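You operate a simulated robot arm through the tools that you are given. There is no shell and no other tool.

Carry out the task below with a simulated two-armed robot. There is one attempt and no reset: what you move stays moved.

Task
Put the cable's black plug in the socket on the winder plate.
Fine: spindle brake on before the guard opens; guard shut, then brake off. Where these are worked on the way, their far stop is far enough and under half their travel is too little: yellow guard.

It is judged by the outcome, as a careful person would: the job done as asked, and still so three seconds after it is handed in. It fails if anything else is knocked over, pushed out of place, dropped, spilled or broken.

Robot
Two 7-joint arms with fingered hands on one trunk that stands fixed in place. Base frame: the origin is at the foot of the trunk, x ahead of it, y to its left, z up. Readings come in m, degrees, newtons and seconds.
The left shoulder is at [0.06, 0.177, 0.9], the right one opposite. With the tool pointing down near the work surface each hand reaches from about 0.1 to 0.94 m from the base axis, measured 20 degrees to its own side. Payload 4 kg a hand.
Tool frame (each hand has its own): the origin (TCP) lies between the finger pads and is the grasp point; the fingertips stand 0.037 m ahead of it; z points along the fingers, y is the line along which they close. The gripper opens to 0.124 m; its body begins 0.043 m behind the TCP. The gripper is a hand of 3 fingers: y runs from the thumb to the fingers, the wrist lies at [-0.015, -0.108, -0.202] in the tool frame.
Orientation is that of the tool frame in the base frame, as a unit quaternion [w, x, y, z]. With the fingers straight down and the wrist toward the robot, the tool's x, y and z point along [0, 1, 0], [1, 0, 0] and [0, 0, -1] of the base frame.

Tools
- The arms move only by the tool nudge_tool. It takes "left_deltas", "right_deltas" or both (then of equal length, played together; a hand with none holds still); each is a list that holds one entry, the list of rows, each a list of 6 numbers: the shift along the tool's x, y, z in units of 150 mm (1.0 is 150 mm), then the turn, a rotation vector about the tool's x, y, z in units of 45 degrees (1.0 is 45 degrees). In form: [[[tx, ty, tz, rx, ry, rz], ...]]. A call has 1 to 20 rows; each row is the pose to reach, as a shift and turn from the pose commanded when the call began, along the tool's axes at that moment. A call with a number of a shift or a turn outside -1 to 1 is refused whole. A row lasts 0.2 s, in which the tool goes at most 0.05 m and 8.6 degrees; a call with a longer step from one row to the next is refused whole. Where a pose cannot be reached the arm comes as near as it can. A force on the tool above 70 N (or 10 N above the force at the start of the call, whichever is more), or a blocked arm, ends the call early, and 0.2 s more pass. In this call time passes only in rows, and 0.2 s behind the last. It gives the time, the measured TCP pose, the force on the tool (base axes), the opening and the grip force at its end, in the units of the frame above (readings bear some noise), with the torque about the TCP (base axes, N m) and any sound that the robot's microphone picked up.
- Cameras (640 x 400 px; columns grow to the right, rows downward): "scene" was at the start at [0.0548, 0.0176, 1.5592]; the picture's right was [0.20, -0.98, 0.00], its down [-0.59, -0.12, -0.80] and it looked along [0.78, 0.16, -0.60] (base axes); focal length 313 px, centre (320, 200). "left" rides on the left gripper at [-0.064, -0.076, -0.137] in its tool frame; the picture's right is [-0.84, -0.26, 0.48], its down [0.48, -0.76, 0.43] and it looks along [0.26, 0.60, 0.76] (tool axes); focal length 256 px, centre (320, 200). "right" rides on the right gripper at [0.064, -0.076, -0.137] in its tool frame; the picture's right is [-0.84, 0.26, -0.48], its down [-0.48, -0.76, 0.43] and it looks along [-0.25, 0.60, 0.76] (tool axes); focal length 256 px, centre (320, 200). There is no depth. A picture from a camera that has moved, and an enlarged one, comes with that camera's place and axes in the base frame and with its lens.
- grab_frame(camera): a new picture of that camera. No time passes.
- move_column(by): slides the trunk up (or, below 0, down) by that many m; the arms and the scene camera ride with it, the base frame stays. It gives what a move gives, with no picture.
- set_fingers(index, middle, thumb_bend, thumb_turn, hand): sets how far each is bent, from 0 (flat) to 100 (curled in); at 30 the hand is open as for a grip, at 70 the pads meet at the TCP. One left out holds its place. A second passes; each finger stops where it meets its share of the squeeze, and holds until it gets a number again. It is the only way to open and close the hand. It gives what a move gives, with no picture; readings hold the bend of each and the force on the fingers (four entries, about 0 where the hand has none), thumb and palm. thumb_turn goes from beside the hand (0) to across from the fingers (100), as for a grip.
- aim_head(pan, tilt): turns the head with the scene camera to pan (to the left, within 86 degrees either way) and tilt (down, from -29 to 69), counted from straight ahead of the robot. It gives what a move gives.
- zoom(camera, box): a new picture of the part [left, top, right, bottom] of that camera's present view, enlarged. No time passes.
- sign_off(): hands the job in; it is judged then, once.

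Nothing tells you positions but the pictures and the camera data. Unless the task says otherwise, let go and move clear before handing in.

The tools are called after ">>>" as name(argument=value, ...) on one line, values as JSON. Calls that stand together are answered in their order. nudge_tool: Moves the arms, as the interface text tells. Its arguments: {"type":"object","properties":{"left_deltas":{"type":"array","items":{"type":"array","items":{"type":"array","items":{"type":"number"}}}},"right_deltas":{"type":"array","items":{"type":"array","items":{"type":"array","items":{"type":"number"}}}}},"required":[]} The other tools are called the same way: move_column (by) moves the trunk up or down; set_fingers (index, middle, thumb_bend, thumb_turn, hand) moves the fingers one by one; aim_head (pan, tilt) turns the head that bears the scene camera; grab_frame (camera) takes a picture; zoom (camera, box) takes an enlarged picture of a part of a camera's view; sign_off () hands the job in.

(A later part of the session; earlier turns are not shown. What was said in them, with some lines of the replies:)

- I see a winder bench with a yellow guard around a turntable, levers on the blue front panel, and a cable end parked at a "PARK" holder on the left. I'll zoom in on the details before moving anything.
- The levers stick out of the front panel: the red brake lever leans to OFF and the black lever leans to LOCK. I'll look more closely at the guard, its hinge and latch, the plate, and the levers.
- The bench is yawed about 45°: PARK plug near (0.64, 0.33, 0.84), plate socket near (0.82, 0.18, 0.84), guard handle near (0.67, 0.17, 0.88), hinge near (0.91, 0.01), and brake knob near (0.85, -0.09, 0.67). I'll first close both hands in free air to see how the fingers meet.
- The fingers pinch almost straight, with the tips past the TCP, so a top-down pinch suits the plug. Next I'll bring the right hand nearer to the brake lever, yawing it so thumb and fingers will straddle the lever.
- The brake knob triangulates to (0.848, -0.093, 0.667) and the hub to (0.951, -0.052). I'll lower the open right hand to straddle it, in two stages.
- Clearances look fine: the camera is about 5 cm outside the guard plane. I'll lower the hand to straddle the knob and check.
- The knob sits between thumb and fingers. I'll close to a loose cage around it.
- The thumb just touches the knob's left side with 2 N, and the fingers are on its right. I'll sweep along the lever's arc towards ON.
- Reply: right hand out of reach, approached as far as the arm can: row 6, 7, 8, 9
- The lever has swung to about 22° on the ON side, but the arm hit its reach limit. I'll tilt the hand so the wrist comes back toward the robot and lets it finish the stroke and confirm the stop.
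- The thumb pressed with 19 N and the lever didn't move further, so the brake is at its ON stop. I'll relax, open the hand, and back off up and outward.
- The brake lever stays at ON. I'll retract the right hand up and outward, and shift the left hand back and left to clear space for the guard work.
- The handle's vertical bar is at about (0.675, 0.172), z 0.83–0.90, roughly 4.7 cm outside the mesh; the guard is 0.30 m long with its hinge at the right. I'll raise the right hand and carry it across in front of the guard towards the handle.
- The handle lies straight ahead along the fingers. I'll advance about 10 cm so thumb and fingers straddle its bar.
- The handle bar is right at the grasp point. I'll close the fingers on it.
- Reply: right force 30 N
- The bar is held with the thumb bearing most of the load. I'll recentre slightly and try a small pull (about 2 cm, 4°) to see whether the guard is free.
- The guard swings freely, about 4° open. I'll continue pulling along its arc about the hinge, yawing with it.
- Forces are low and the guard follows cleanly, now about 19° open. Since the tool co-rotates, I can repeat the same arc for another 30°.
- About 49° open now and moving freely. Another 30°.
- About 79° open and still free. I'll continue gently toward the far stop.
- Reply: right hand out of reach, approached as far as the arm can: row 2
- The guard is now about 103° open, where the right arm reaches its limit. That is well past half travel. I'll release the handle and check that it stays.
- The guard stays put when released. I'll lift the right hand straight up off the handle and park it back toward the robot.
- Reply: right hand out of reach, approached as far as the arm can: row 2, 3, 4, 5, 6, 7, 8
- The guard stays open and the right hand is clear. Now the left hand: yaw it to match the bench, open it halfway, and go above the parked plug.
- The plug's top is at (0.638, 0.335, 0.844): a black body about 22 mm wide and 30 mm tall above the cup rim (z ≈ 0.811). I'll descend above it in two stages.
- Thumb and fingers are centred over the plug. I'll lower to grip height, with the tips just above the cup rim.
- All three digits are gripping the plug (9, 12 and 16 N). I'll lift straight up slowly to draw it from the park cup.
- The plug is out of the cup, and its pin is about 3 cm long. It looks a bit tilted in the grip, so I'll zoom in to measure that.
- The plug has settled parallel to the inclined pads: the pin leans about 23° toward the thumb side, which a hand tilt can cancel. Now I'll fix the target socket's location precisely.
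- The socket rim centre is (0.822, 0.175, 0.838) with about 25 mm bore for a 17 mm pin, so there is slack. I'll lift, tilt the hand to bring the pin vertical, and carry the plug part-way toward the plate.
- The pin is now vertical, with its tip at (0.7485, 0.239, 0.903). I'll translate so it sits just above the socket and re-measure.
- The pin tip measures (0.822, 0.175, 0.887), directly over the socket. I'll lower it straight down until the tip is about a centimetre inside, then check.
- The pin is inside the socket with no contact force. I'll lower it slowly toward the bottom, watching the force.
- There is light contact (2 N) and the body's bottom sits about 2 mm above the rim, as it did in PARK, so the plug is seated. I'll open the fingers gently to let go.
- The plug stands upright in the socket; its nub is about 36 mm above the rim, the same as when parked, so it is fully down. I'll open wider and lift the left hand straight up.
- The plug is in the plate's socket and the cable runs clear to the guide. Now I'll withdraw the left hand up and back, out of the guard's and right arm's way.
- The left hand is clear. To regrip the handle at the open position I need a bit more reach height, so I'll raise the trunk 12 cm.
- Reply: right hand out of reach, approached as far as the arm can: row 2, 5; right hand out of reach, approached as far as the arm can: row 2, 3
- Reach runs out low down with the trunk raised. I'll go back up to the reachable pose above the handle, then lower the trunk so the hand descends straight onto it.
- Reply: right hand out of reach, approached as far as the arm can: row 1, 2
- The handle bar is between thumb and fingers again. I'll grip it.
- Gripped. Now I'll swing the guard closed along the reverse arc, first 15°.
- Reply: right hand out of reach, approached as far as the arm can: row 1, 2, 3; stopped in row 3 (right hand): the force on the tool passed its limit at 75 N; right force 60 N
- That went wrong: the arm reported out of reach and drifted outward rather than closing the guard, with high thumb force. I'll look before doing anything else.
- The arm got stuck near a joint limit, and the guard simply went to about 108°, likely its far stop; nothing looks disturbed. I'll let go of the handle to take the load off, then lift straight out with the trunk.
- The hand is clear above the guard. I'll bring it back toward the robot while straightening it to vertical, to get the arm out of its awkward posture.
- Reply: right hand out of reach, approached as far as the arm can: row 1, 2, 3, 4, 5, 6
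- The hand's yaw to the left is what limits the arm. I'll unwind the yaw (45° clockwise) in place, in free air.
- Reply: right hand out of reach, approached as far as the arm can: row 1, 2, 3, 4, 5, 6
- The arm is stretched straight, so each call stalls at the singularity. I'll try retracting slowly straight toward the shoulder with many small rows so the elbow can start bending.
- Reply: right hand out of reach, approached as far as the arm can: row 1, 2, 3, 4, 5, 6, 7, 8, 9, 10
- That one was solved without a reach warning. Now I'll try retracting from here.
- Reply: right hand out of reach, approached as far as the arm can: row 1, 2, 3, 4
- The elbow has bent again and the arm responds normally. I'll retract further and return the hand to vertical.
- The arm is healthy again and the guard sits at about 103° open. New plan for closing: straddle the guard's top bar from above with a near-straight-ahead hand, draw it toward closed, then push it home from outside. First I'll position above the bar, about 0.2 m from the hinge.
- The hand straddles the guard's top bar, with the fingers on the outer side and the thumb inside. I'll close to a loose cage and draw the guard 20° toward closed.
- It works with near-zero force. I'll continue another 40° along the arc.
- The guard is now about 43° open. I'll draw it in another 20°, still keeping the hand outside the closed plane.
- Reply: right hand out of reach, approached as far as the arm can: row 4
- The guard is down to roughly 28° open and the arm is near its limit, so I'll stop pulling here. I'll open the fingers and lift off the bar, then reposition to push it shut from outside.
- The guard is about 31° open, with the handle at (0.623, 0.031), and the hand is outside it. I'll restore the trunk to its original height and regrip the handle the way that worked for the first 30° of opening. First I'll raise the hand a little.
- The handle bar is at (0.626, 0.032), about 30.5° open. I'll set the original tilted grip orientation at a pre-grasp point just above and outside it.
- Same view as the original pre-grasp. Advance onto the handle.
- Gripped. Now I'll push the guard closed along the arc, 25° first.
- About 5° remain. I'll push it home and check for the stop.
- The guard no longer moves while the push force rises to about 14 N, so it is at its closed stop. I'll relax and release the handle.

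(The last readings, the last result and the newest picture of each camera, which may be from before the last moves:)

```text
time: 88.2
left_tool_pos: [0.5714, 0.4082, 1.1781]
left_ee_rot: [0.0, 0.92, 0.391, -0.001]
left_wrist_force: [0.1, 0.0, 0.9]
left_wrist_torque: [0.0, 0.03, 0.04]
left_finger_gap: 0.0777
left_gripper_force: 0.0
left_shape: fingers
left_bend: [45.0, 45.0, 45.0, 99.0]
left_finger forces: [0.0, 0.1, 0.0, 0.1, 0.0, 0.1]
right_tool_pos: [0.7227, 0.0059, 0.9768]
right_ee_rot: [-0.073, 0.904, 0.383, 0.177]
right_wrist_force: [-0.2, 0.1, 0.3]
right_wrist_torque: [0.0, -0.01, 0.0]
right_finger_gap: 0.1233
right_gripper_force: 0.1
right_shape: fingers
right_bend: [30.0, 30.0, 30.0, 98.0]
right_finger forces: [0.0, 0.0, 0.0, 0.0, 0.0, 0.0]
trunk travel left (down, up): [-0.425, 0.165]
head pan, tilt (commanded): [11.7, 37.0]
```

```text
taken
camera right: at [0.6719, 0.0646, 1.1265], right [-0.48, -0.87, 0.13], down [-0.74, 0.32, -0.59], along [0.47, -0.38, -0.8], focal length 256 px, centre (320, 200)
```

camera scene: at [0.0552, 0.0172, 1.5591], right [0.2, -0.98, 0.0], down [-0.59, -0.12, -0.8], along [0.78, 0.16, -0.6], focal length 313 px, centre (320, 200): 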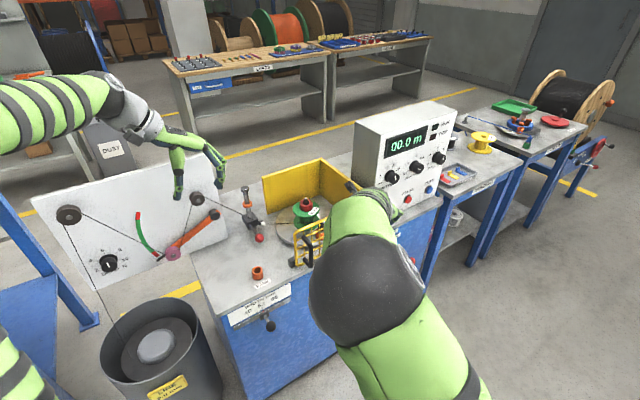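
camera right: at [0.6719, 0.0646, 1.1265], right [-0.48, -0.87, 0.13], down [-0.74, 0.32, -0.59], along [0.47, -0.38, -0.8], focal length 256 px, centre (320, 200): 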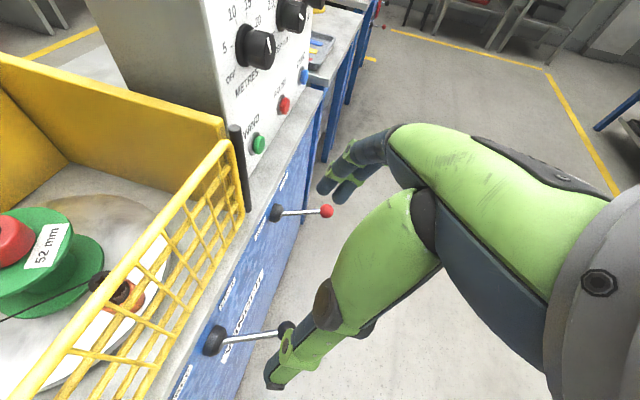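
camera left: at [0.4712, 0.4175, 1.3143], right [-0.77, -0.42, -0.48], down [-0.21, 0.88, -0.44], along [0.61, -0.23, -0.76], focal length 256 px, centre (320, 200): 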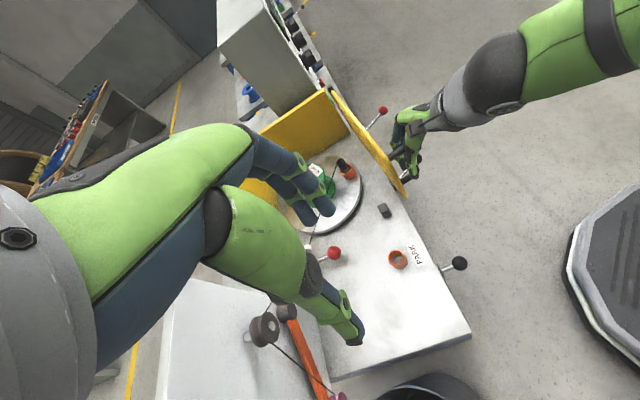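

>>> zoom(camera="scene", box=[280, 190, 400, 280])

>>> zoom(camera="left", box=[300, 70, 460, 220])

```text
4.44 times, centred on (340, 235) of scene
camera zoom: at [0.0552, 0.0172, 1.5591], right [0.2, -0.98, 0.0], down [-0.59, -0.12, -0.8], along [0.78, 0.16, -0.6], focal length 1391 px, centre (231, 44)
```

zoom: 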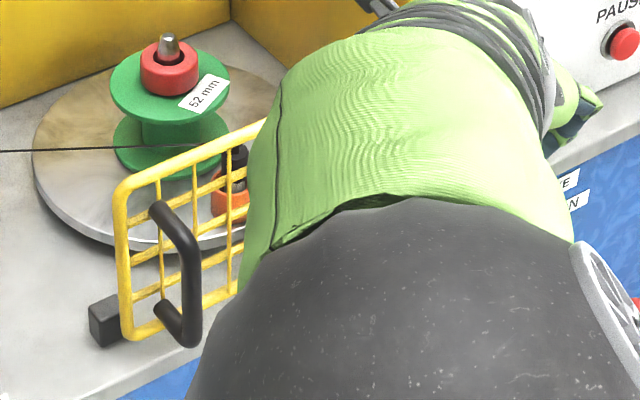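

```text
2.67 times, centred on (380, 145) of left
camera zoom: at [0.4714, 0.4166, 1.3144], right [-0.77, -0.42, -0.48], down [-0.21, 0.88, -0.43], along [0.61, -0.23, -0.76], focal length 683 px, centre (160, 347)
```

zoom: 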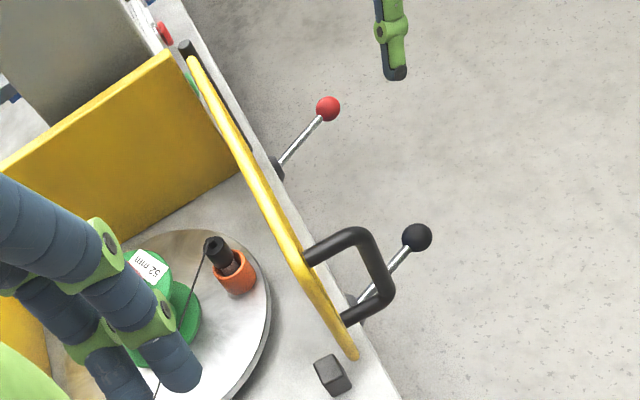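

>>> zoom(camera="scene", box=[230, 200, 330, 290])

>>> zoom(camera="scene", box=[220, 150, 380, 250])

```text
4.44 times, centred on (280, 245) of scene
camera zoom: at [0.0552, 0.0172, 1.5591], right [0.2, -0.98, 0.0], down [-0.59, -0.12, -0.8], along [0.78, 0.16, -0.6], focal length 1391 px, centre (498, 0)
```

zoom: 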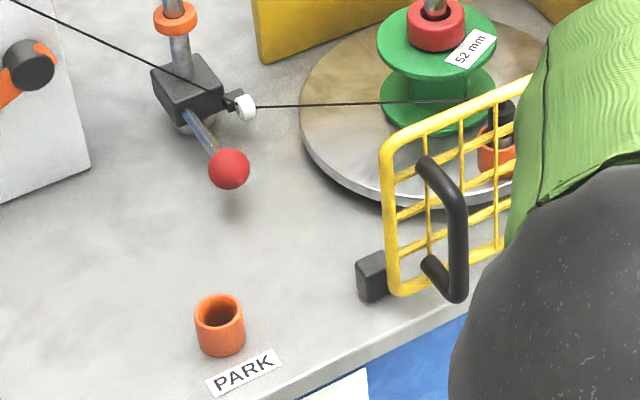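

```text
4.00 times, centred on (300, 200) of scene
camera zoom: at [0.0552, 0.0172, 1.5591], right [0.2, -0.98, 0.0], down [-0.59, -0.12, -0.8], along [0.78, 0.16, -0.6], focal length 1252 px, centre (400, 200)
```

zoom: 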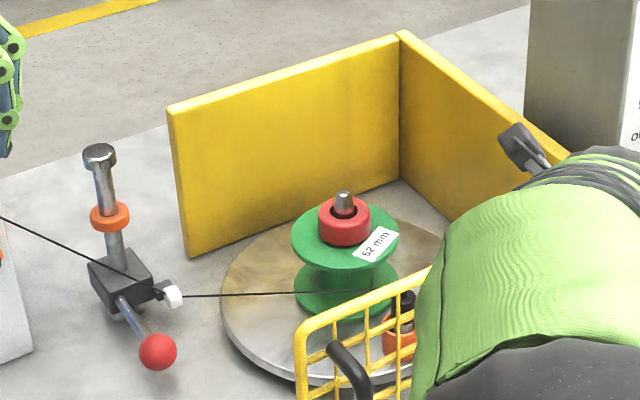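

The guard matches its original closed position exactly, and the rest of the scene is undisturbed. Now for the brake: I'll carry the right hand back to the brake lever the way it came.

>>> nudge_tool(right_deltas=[[[-0.06, 0.198, -0.016, 0, 0, 0], [-0.12, 0.397, -0.032, 0, 0, 0], [-0.18, 0.595, -0.047, 0, 0, 0], [-0.24, 0.793, -0.063, 0, 0, 0]]])

>>> nudge_tool(right_deltas=[[[-0.06, 0.198, -0.016, 0, 0, 0], [-0.12, 0.397, -0.032, 0, 0, 0], [-0.18, 0.595, -0.047, 0, 0, 0], [-0.24, 0.793, -0.063, 0, 0, 0]]])

>>> grab_frame(camera="right")

>>> zoom(camera="scene", box=[280, 180, 440, 300])

```text
time: 89.2
left_tool_pos: [0.5715, 0.4095, 1.1778]
left_ee_rot: [0.0, 0.92, 0.391, 0.0]
left_wrist_force: [-1.0, 0.2, 0.4]
left_wrist_torque: [0.03, 0.01, -0.01]
left_finger_gap: 0.0772
left_gripper_force: 0.0
left_shape: fingers
left_bend: [45.0, 45.0, 45.0, 99.0]
left_finger forces: [0.0, 0.0, 0.0, 0.0, 0.0, 0.0]
right_tool_pos: [0.7835, -0.0995, 0.9723]
right_ee_rot: [-0.072, 0.903, 0.384, 0.178]
right_wrist_force: [-0.7, -0.6, 0.5]
right_wrist_torque: [0.04, 0.02, 0.01]
right_finger_gap: 0.1235
right_gripper_force: 0.0
right_shape: fingers
right_bend: [30.0, 30.0, 30.0, 98.0]
right_finger forces: [0.0, 0.0, 0.0, 0.0, 0.1, 0.1]
trunk travel left (down, up): [-0.425, 0.165]
head pan, tilt (commanded): [11.7, 37.0]
```

```text
time: 90.2
left_tool_pos: [0.5715, 0.4088, 1.1772]
left_ee_rot: [0.0, 0.921, 0.39, 0.0]
left_wrist_force: [0.9, -0.2, -0.1]
left_wrist_torque: [0.0, -0.04, -0.02]
left_finger_gap: 0.0775
left_gripper_force: 0.1
left_shape: fingers
left_bend: [45.0, 45.0, 45.0, 99.0]
left_finger forces: [0.0, 0.0, 0.0, 0.0, 0.0, 0.0]
right_tool_pos: [0.843, -0.2107, 0.9682]
right_ee_rot: [-0.073, 0.903, 0.384, 0.178]
right_wrist_force: [1.2, -0.5, 0.5]
right_wrist_torque: [0.02, 0.0, 0.03]
right_finger_gap: 0.1235
right_gripper_force: 0.0
right_shape: fingers
right_bend: [30.0, 30.0, 30.0, 98.0]
right_finger forces: [0.0, 0.0, 0.0, 0.1, 0.0, 0.0]
trunk travel left (down, up): [-0.425, 0.165]
head pan, tilt (commanded): [11.7, 37.0]
```

```text
taken
camera right: at [0.7922, -0.1536, 1.1181], right [-0.48, -0.87, 0.13], down [-0.74, 0.32, -0.59], along [0.47, -0.38, -0.8], focal length 256 px, centre (320, 200)
```

right: 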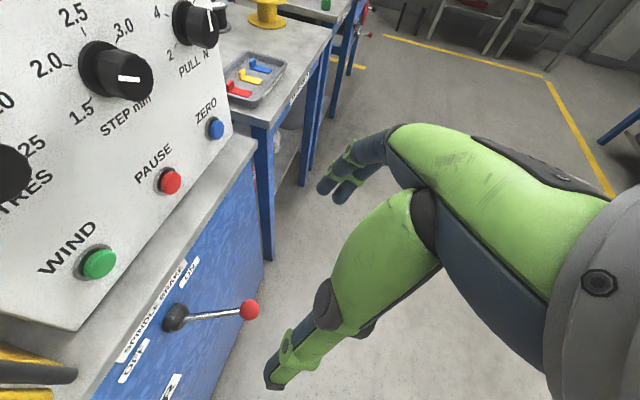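

```text
3.33 times, centred on (360, 240) of scene
camera zoom: at [0.0552, 0.0171, 1.5592], right [0.2, -0.98, 0.0], down [-0.59, -0.12, -0.8], along [0.78, 0.16, -0.6], focal length 1043 px, centre (187, 67)
```

zoom: 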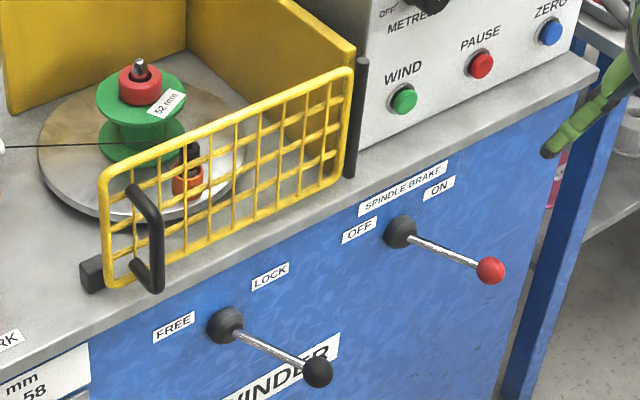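

The guard is shut and the knob is at (0.911, -0.156, 0.667). I'll descend along the finger direction to straddle it.

>>> nudge_tool(right_deltas=[[[-0.05, 0.016, 0.25, 0, 0, 0], [-0.1, 0.033, 0.5, 0, 0, 0], [-0.15, 0.049, 0.75, 0, 0, 0], [-0.2, 0.065, 1.0, 0, 0, 0]]])

>>> grab_frame(camera="right")

```text
time: 91.2
left_tool_pos: [0.5721, 0.4099, 1.177]
left_ee_rot: [0.001, 0.921, 0.39, 0.001]
left_wrist_force: [-0.4, -0.1, -0.2]
left_wrist_torque: [-0.01, 0.05, -0.04]
left_finger_gap: 0.0776
left_gripper_force: 0.1
left_shape: fingers
left_bend: [45.0, 45.0, 45.0, 99.0]
left_finger forces: [0.0, 0.0, 0.0, 0.2, 0.1, 0.1]
right_tool_pos: [0.8679, -0.1991, 0.8174]
right_ee_rot: [-0.073, 0.903, 0.383, 0.178]
right_wrist_force: [1.0, 0.1, -0.1]
right_wrist_torque: [0.04, -0.01, -0.01]
right_finger_gap: 0.1233
right_gripper_force: 0.2
right_shape: fingers
right_bend: [30.0, 30.0, 30.0, 98.0]
right_finger forces: [0.1, 0.1, 0.0, 0.0, 0.0, 0.1]
trunk travel left (down, up): [-0.425, 0.165]
head pan, tilt (commanded): [11.7, 37.0]
```

```text
taken
camera right: at [0.8175, -0.1411, 0.9671], right [-0.48, -0.87, 0.13], down [-0.74, 0.32, -0.59], along [0.47, -0.38, -0.8], focal length 256 px, centre (320, 200)
```

right: 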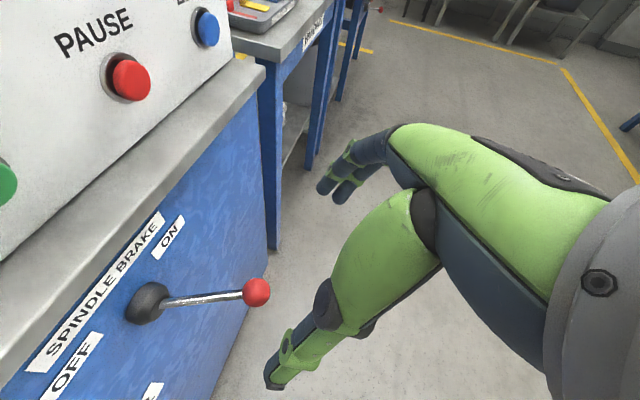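

>>> nudge_tool(right_deltas=[[[0, 0, 0.25, 0, 0, 0], [0, 0, 0.5, 0, 0, 0], [0, 0, 0.75, 0, 0, 0], [0, 0, 1.0, 0, 0, 0]]])

>>> grab_frame(camera="right")

```text
time: 92.2
left_tool_pos: [0.572, 0.4091, 1.1775]
left_ee_rot: [0.0, 0.92, 0.391, -0.001]
left_wrist_force: [0.0, 0.2, -0.4]
left_wrist_torque: [-0.02, -0.04, -0.02]
left_finger_gap: 0.0777
left_gripper_force: 0.1
left_shape: fingers
left_bend: [45.0, 45.0, 45.0, 99.0]
left_finger forces: [0.1, 0.0, 0.0, 0.1, 0.1, 0.1]
right_tool_pos: [0.9076, -0.1589, 0.677]
right_ee_rot: [-0.073, 0.903, 0.384, 0.178]
right_wrist_force: [-0.1, 0.5, 0.2]
right_wrist_torque: [-0.01, 0.05, 0.04]
right_finger_gap: 0.1233
right_gripper_force: 0.1
right_shape: fingers
right_bend: [30.0, 30.0, 30.0, 98.0]
right_finger forces: [0.0, 0.0, 0.1, 0.0, 0.0, 0.1]
trunk travel left (down, up): [-0.425, 0.165]
head pan, tilt (commanded): [11.7, 37.0]
```

```text
taken
camera right: at [0.8574, -0.0996, 0.8264], right [-0.48, -0.87, 0.13], down [-0.74, 0.32, -0.59], along [0.47, -0.38, -0.8], focal length 256 px, centre (320, 200)
```

right: 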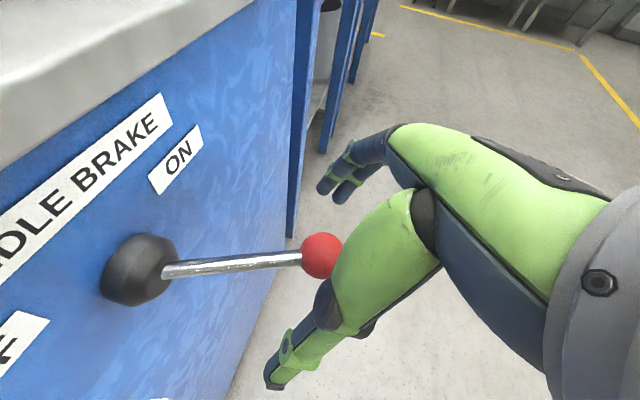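

The knob is between thumb and fingers. I'll close the cage and sweep it along its arc to OFF.

>>> set_fingers(hand="right", index=59, middle=59, thumb_bend=58, thumb_turn=100)

>>> nudge_tool(right_deltas=[[[-0.023, -0.066, -0.01, 0, 0, 0], [-0.042, -0.141, -0.017, 0, 0, 0], [-0.053, -0.217, -0.022, 0, 0, 0], [-0.057, -0.294, -0.023, 0, 0, 0], [-0.053, -0.371, -0.022, 0, 0, 0], [-0.042, -0.448, -0.017, 0, 0, 0], [-0.023, -0.522, -0.01, 0, 0, 0], [0.002, -0.595, 0.001, 0, 0, 0], [0.015, -0.64, 0.006, 0, 0, 0]]])

>>> grab_frame(camera="right")

>>> zoom(camera="scene", box=[320, 200, 460, 305])

```text
time: 93.2
left_tool_pos: [0.571, 0.4099, 1.178]
left_ee_rot: [0.0, 0.921, 0.391, -0.001]
left_wrist_force: [-0.4, -0.7, 0.0]
left_wrist_torque: [-0.01, 0.02, -0.02]
left_finger_gap: 0.0776
left_gripper_force: 0.0
left_shape: fingers
left_bend: [45.0, 45.0, 45.0, 99.0]
left_finger forces: [0.0, 0.1, 0.0, 0.1, 0.1, 0.1]
right_tool_pos: [0.9086, -0.1574, 0.6774]
right_ee_rot: [-0.072, 0.903, 0.384, 0.178]
right_wrist_force: [-3.7, 4.3, -0.8]
right_wrist_torque: [0.04, 0.02, 0.02]
right_finger_gap: 0.0421
right_gripper_force: 2.3
right_shape: fingers
right_bend: [59.0, 59.0, 56.0, 100.0]
right_finger forces: [0.1, 0.0, 0.1, 0.0, 4.9, 0.0]
trunk travel left (down, up): [-0.425, 0.165]
head pan, tilt (commanded): [11.7, 37.0]
```

```text
time: 95.2
left_tool_pos: [0.5701, 0.4098, 1.1775]
left_ee_rot: [0.0, 0.921, 0.39, 0.0]
left_wrist_force: [-0.8, 0.3, 0.7]
left_wrist_torque: [0.01, -0.01, -0.02]
left_finger_gap: 0.0776
left_gripper_force: 0.1
left_shape: fingers
left_bend: [45.0, 45.0, 45.0, 99.0]
left_finger forces: [0.0, 0.0, 0.1, 0.1, 0.0, 0.0]
right_tool_pos: [0.8422, -0.09, 0.6791]
right_ee_rot: [-0.072, 0.903, 0.383, 0.179]
right_wrist_force: [-0.2, -0.7, 0.1]
right_wrist_torque: [0.04, 0.03, -0.02]
right_finger_gap: 0.038
right_gripper_force: 0.0
right_shape: fingers
right_bend: [59.0, 59.0, 57.0, 100.0]
right_finger forces: [0.0, 0.0, 0.1, 0.0, 0.1, 0.1]
trunk travel left (down, up): [-0.425, 0.165]
head pan, tilt (commanded): [11.7, 37.0]
```

```text
taken
camera right: at [0.7913, -0.0321, 0.829], right [-0.48, -0.87, 0.13], down [-0.74, 0.32, -0.59], along [0.47, -0.38, -0.8], focal length 256 px, centre (320, 200)
```

right: 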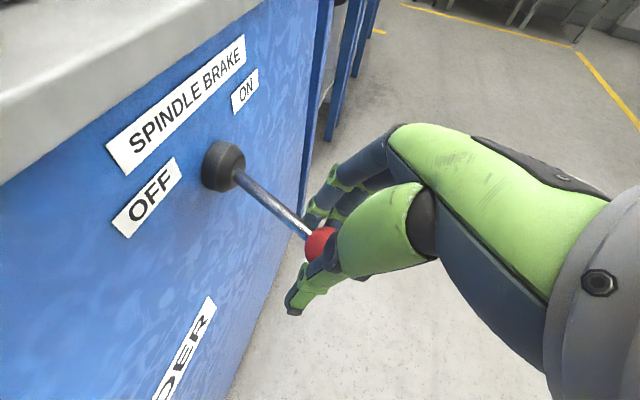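

```text
3.81 times, centred on (390, 252) of scene
camera zoom: at [0.0548, 0.0178, 1.5592], right [0.2, -0.98, 0.0], down [-0.59, -0.12, -0.8], along [0.78, 0.16, -0.6], focal length 1192 px, centre (53, 0)
```

zoom: 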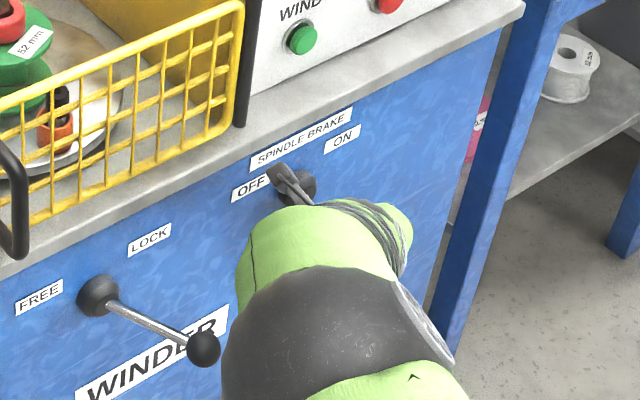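

The lever is back at about -24°, its original OFF angle. I'll press slightly further to confirm it is on the stop.

>>> nudge_tool(right_deltas=[[[0.01, -0.05, 0.004, 0, 0, 0], [0.015, -0.09, 0.006, 0, 0, 0], [0.015, -0.12, 0.006, 0, 0, 0]]])

>>> grab_frame(camera="right")

```text
time: 96.0
left_tool_pos: [0.5721, 0.4091, 1.1782]
left_ee_rot: [0.0, 0.92, 0.391, 0.0]
left_wrist_force: [0.8, 0.4, -0.5]
left_wrist_torque: [-0.01, -0.02, 0.0]
left_finger_gap: 0.0773
left_gripper_force: 0.1
left_shape: fingers
left_bend: [45.0, 45.0, 45.0, 99.0]
left_finger forces: [0.1, 0.0, 0.1, 0.1, 0.0, 0.0]
right_tool_pos: [0.8332, -0.0796, 0.6779]
right_ee_rot: [-0.07, 0.904, 0.382, 0.177]
right_wrist_force: [6.4, -11.4, -1.6]
right_wrist_torque: [-0.12, -0.04, -0.33]
right_finger_gap: 0.0468
right_gripper_force: 5.2
right_shape: fingers
right_bend: [54.0, 58.0, 57.0, 100.0]
right_finger forces: [8.9, 2.2, 0.1, 0.1, 0.0, 0.0]
trunk travel left (down, up): [-0.425, 0.165]
head pan, tilt (commanded): [11.7, 37.0]
```

```text
taken
camera right: at [0.7815, -0.0206, 0.8276], right [-0.49, -0.86, 0.13], down [-0.74, 0.32, -0.59], along [0.47, -0.39, -0.8], focal length 256 px, centre (320, 200)
```

right: 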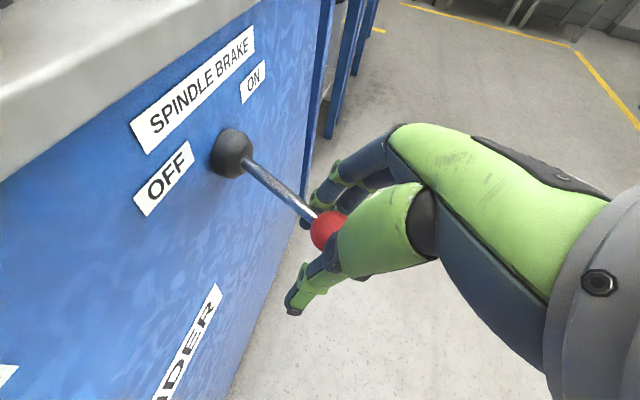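

The lever holds firm against 11 N, so the brake is fully OFF. I'll relax, open, and withdraw.

>>> nudge_tool(right_deltas=[[[0, 0.06, 0, 0, 0, 0], [0, 0.11, 0, 0, 0, 0]]])

>>> set_fingers(hand="right", index=30, middle=30, thumb_bend=30)

>>> nudge_tool(right_deltas=[[[0, 0, -0.25, 0, 0, 0], [0, 0, -0.5, 0, 0, 0], [0, 0, -0.75, 0, 0, 0], [0, 0, -1.0, 0, 0, 0]]])

>>> grab_frame(camera="right")

>>> grab_frame(camera="scene")

```text
time: 96.5
left_tool_pos: [0.572, 0.4085, 1.1778]
left_ee_rot: [0.001, 0.92, 0.392, -0.001]
left_wrist_force: [0.3, -0.6, 0.1]
left_wrist_torque: [0.0, 0.0, 0.02]
left_finger_gap: 0.0776
left_gripper_force: 0.2
left_shape: fingers
left_bend: [45.0, 45.0, 45.0, 99.0]
left_finger forces: [0.1, 0.1, 0.0, 0.0, 0.0, 0.0]
right_tool_pos: [0.8427, -0.0849, 0.6791]
right_ee_rot: [-0.073, 0.903, 0.385, 0.179]
right_wrist_force: [-0.3, -0.1, -0.9]
right_wrist_torque: [0.01, 0.01, 0.02]
right_finger_gap: 0.0384
right_gripper_force: 0.6
right_shape: fingers
right_bend: [59.0, 59.0, 57.0, 100.0]
right_finger forces: [1.0, 0.1, 0.0, 0.0, 0.0, 0.0]
trunk travel left (down, up): [-0.425, 0.165]
head pan, tilt (commanded): [11.7, 37.0]
```

```text
time: 97.5
left_tool_pos: [0.5711, 0.4096, 1.1781]
left_ee_rot: [0.0, 0.92, 0.391, -0.001]
left_wrist_force: [0.3, -0.6, -0.2]
left_wrist_torque: [0.01, 0.02, 0.0]
left_finger_gap: 0.0776
left_gripper_force: 0.1
left_shape: fingers
left_bend: [45.0, 45.0, 45.0, 99.0]
left_finger forces: [0.0, 0.1, 0.0, 0.1, 0.0, 0.0]
right_tool_pos: [0.8434, -0.0882, 0.6796]
right_ee_rot: [-0.072, 0.903, 0.383, 0.178]
right_wrist_force: [0.4, 0.3, 0.7]
right_wrist_torque: [-0.03, -0.01, -0.01]
right_finger_gap: 0.123
right_gripper_force: 0.1
right_shape: fingers
right_bend: [30.0, 30.0, 30.0, 98.0]
right_finger forces: [0.1, 0.0, 0.0, 0.1, 0.0, 0.0]
trunk travel left (down, up): [-0.425, 0.165]
head pan, tilt (commanded): [11.7, 37.0]
```

```text
time: 98.5
left_tool_pos: [0.5706, 0.4099, 1.1782]
left_ee_rot: [0.0, 0.92, 0.391, 0.0]
left_wrist_force: [0.4, -0.9, -0.2]
left_wrist_torque: [0.0, 0.01, 0.02]
left_finger_gap: 0.0776
left_gripper_force: 0.1
left_shape: fingers
left_bend: [45.0, 45.0, 45.0, 99.0]
left_finger forces: [0.0, 0.0, 0.1, 0.0, 0.0, 0.0]
right_tool_pos: [0.803, -0.1254, 0.8183]
right_ee_rot: [-0.072, 0.904, 0.383, 0.177]
right_wrist_force: [0.9, -0.3, -0.5]
right_wrist_torque: [0.02, 0.03, -0.04]
right_finger_gap: 0.1232
right_gripper_force: 0.0
right_shape: fingers
right_bend: [30.0, 30.0, 30.0, 98.0]
right_finger forces: [0.0, 0.0, 0.1, 0.0, 0.1, 0.0]
trunk travel left (down, up): [-0.425, 0.165]
head pan, tilt (commanded): [11.7, 37.0]
```

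```text
taken
camera right: at [0.7522, -0.0677, 0.9681], right [-0.48, -0.87, 0.13], down [-0.74, 0.32, -0.59], along [0.47, -0.38, -0.8], focal length 256 px, centre (320, 200)
```

right: 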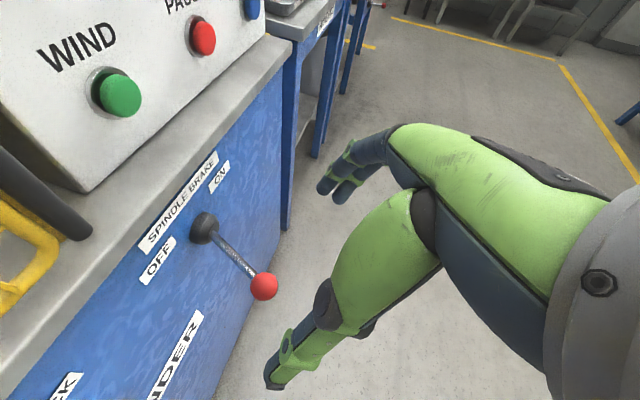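

```text
taken
camera scene: at [0.0544, 0.0176, 1.5591], right [0.2, -0.98, 0.0], down [-0.59, -0.12, -0.8], along [0.78, 0.16, -0.6], focal length 313 px, centre (320, 200)
```

scene: 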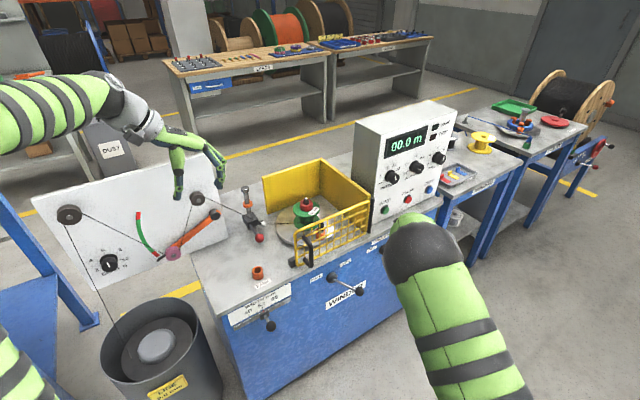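

>>> nudge_tool(right_deltas=[[[-0.133, -0.02, -0.19, 0, 0, 0], [-0.267, -0.04, -0.385, 0, 0, 0], [-0.4, -0.06, -0.58, 0, 0, 0], [-0.533, -0.08, -0.77, 0, 0, 0], [-0.667, -0.1, -0.96, 0, 0, 0]]])

>>> grab_frame(camera="scene")

>>> zoom(camera="scene", box=[280, 190, 400, 280])

>>> zoom(camera="scene", box=[300, 210, 340, 250])

>>> zoom(camera="scene", box=[220, 230, 420, 355])

>>> grab_frame(camera="left")

```text
time: 99.8
left_tool_pos: [0.5707, 0.4096, 1.1785]
left_ee_rot: [-0.001, 0.92, 0.391, 0.0]
left_wrist_force: [-0.6, 0.2, 0.0]
left_wrist_torque: [0.01, 0.0, 0.03]
left_finger_gap: 0.0778
left_gripper_force: 0.1
left_shape: fingers
left_bend: [45.0, 45.0, 45.0, 99.0]
left_finger forces: [0.1, 0.1, 0.0, 0.0, 0.1, 0.0]
right_tool_pos: [0.6894, -0.2227, 0.9143]
right_ee_rot: [-0.071, 0.904, 0.383, 0.179]
right_wrist_force: [0.3, -0.3, 0.1]
right_wrist_torque: [-0.02, 0.05, 0.03]
right_finger_gap: 0.1232
right_gripper_force: 0.0
right_shape: fingers
right_bend: [30.0, 30.0, 30.0, 98.0]
right_finger forces: [0.0, 0.0, 0.0, 0.0, 0.0, 0.0]
trunk travel left (down, up): [-0.425, 0.165]
head pan, tilt (commanded): [11.7, 37.0]
```

```text
taken
camera scene: at [0.0543, 0.0173, 1.5592], right [0.2, -0.98, 0.0], down [-0.59, -0.12, -0.8], along [0.78, 0.16, -0.6], focal length 313 px, centre (320, 200)
```

scene: 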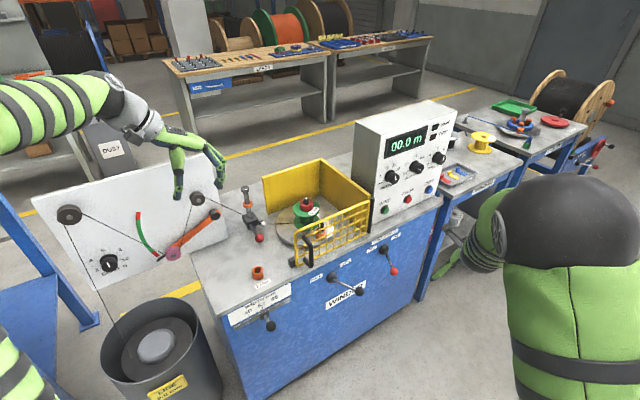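

```text
4.44 times, centred on (340, 235) of scene
camera zoom: at [0.0543, 0.0173, 1.5592], right [0.2, -0.98, 0.0], down [-0.59, -0.12, -0.8], along [0.78, 0.16, -0.6], focal length 1391 px, centre (231, 44)
```

zoom: 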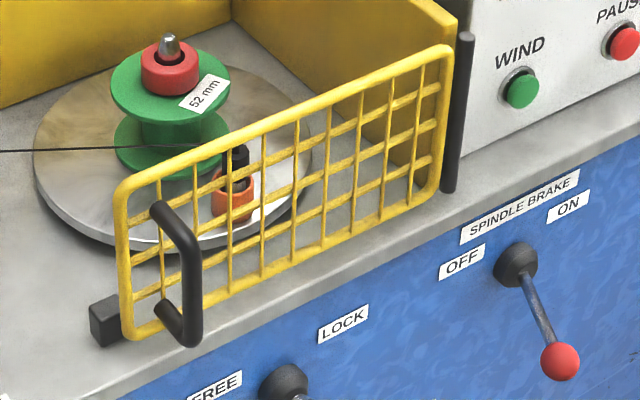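

```text
10.00 times, centred on (320, 230) of scene
camera zoom: at [0.0543, 0.0173, 1.5592], right [0.2, -0.98, 0.0], down [-0.59, -0.12, -0.8], along [0.78, 0.16, -0.6], focal length 3129 px, centre (320, -100)
```

zoom: 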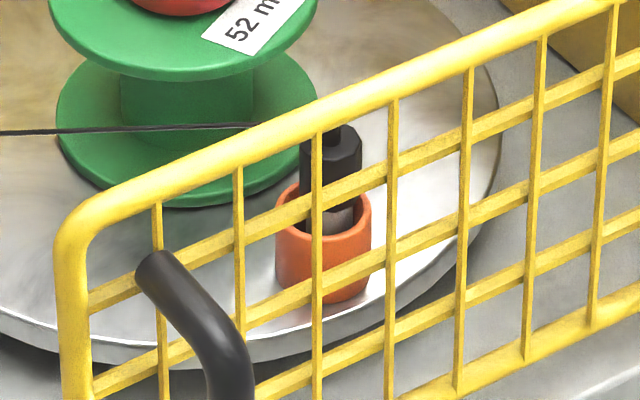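

```text
3.20 times, centred on (320, 292) of scene
camera zoom: at [0.0543, 0.0173, 1.5592], right [0.2, -0.98, 0.0], down [-0.59, -0.12, -0.8], along [0.78, 0.16, -0.6], focal length 1001 px, centre (320, -96)
```

zoom: 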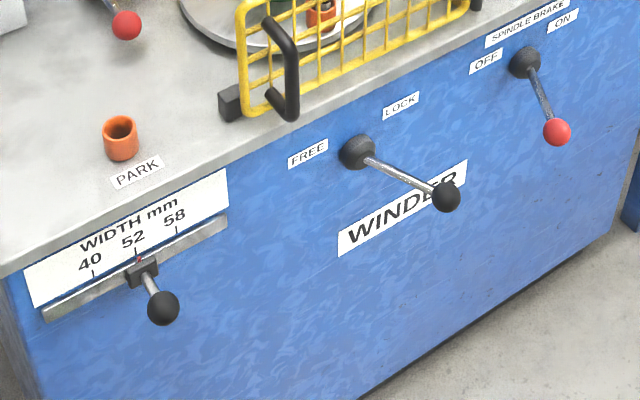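

```text
taken
camera left: at [0.4705, 0.4169, 1.3147], right [-0.77, -0.42, -0.48], down [-0.21, 0.88, -0.43], along [0.61, -0.23, -0.76], focal length 256 px, centre (320, 200)
```

left: 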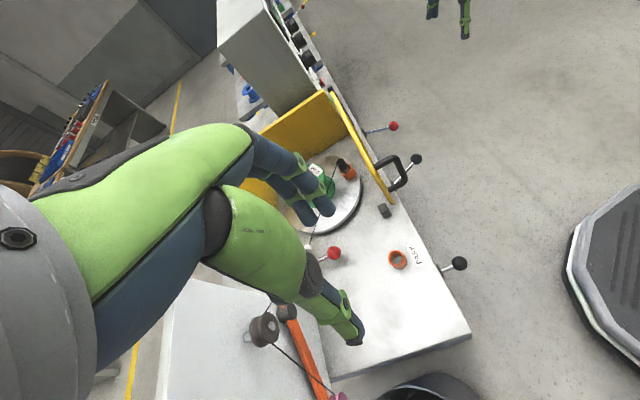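

Everything checks out: the black plug stands seated in the plate's socket, the guard is shut, and the brake lever is back at OFF. The other levers and parts are where they started, and both hands are empty and clear, so I'll hand the job in.

>>> sign_off()

```text
The job is handed in.
```

The black plug is in the socket on the winder plate. The guard is shut and the spindle brake is off. I handed the job in at that point; no verdict has come back.

- **Order:** The brake went on to its stop before the guard opened. The guard was back on its closed stop before the brake came off. The guard was about 103° open when the plug went in.
- **Plug:** By camera measurement it sits as deep in the plate socket as it did in PARK. It was still upright, and the plate had not turned, after the brake came off.
- **Slip on the way:** My first attempt to close the guard failed. The right arm ran out of reach and pushed the guard further open, to about 108°, with over 70 N on the hand. I let go, freed the arm, and closed the guard another way. I saw no damage.
- **Everything else:** In the final pictures the other lever, the width slider, the spool and the bench parts look as they did at the start. Both hands are empty and clear.
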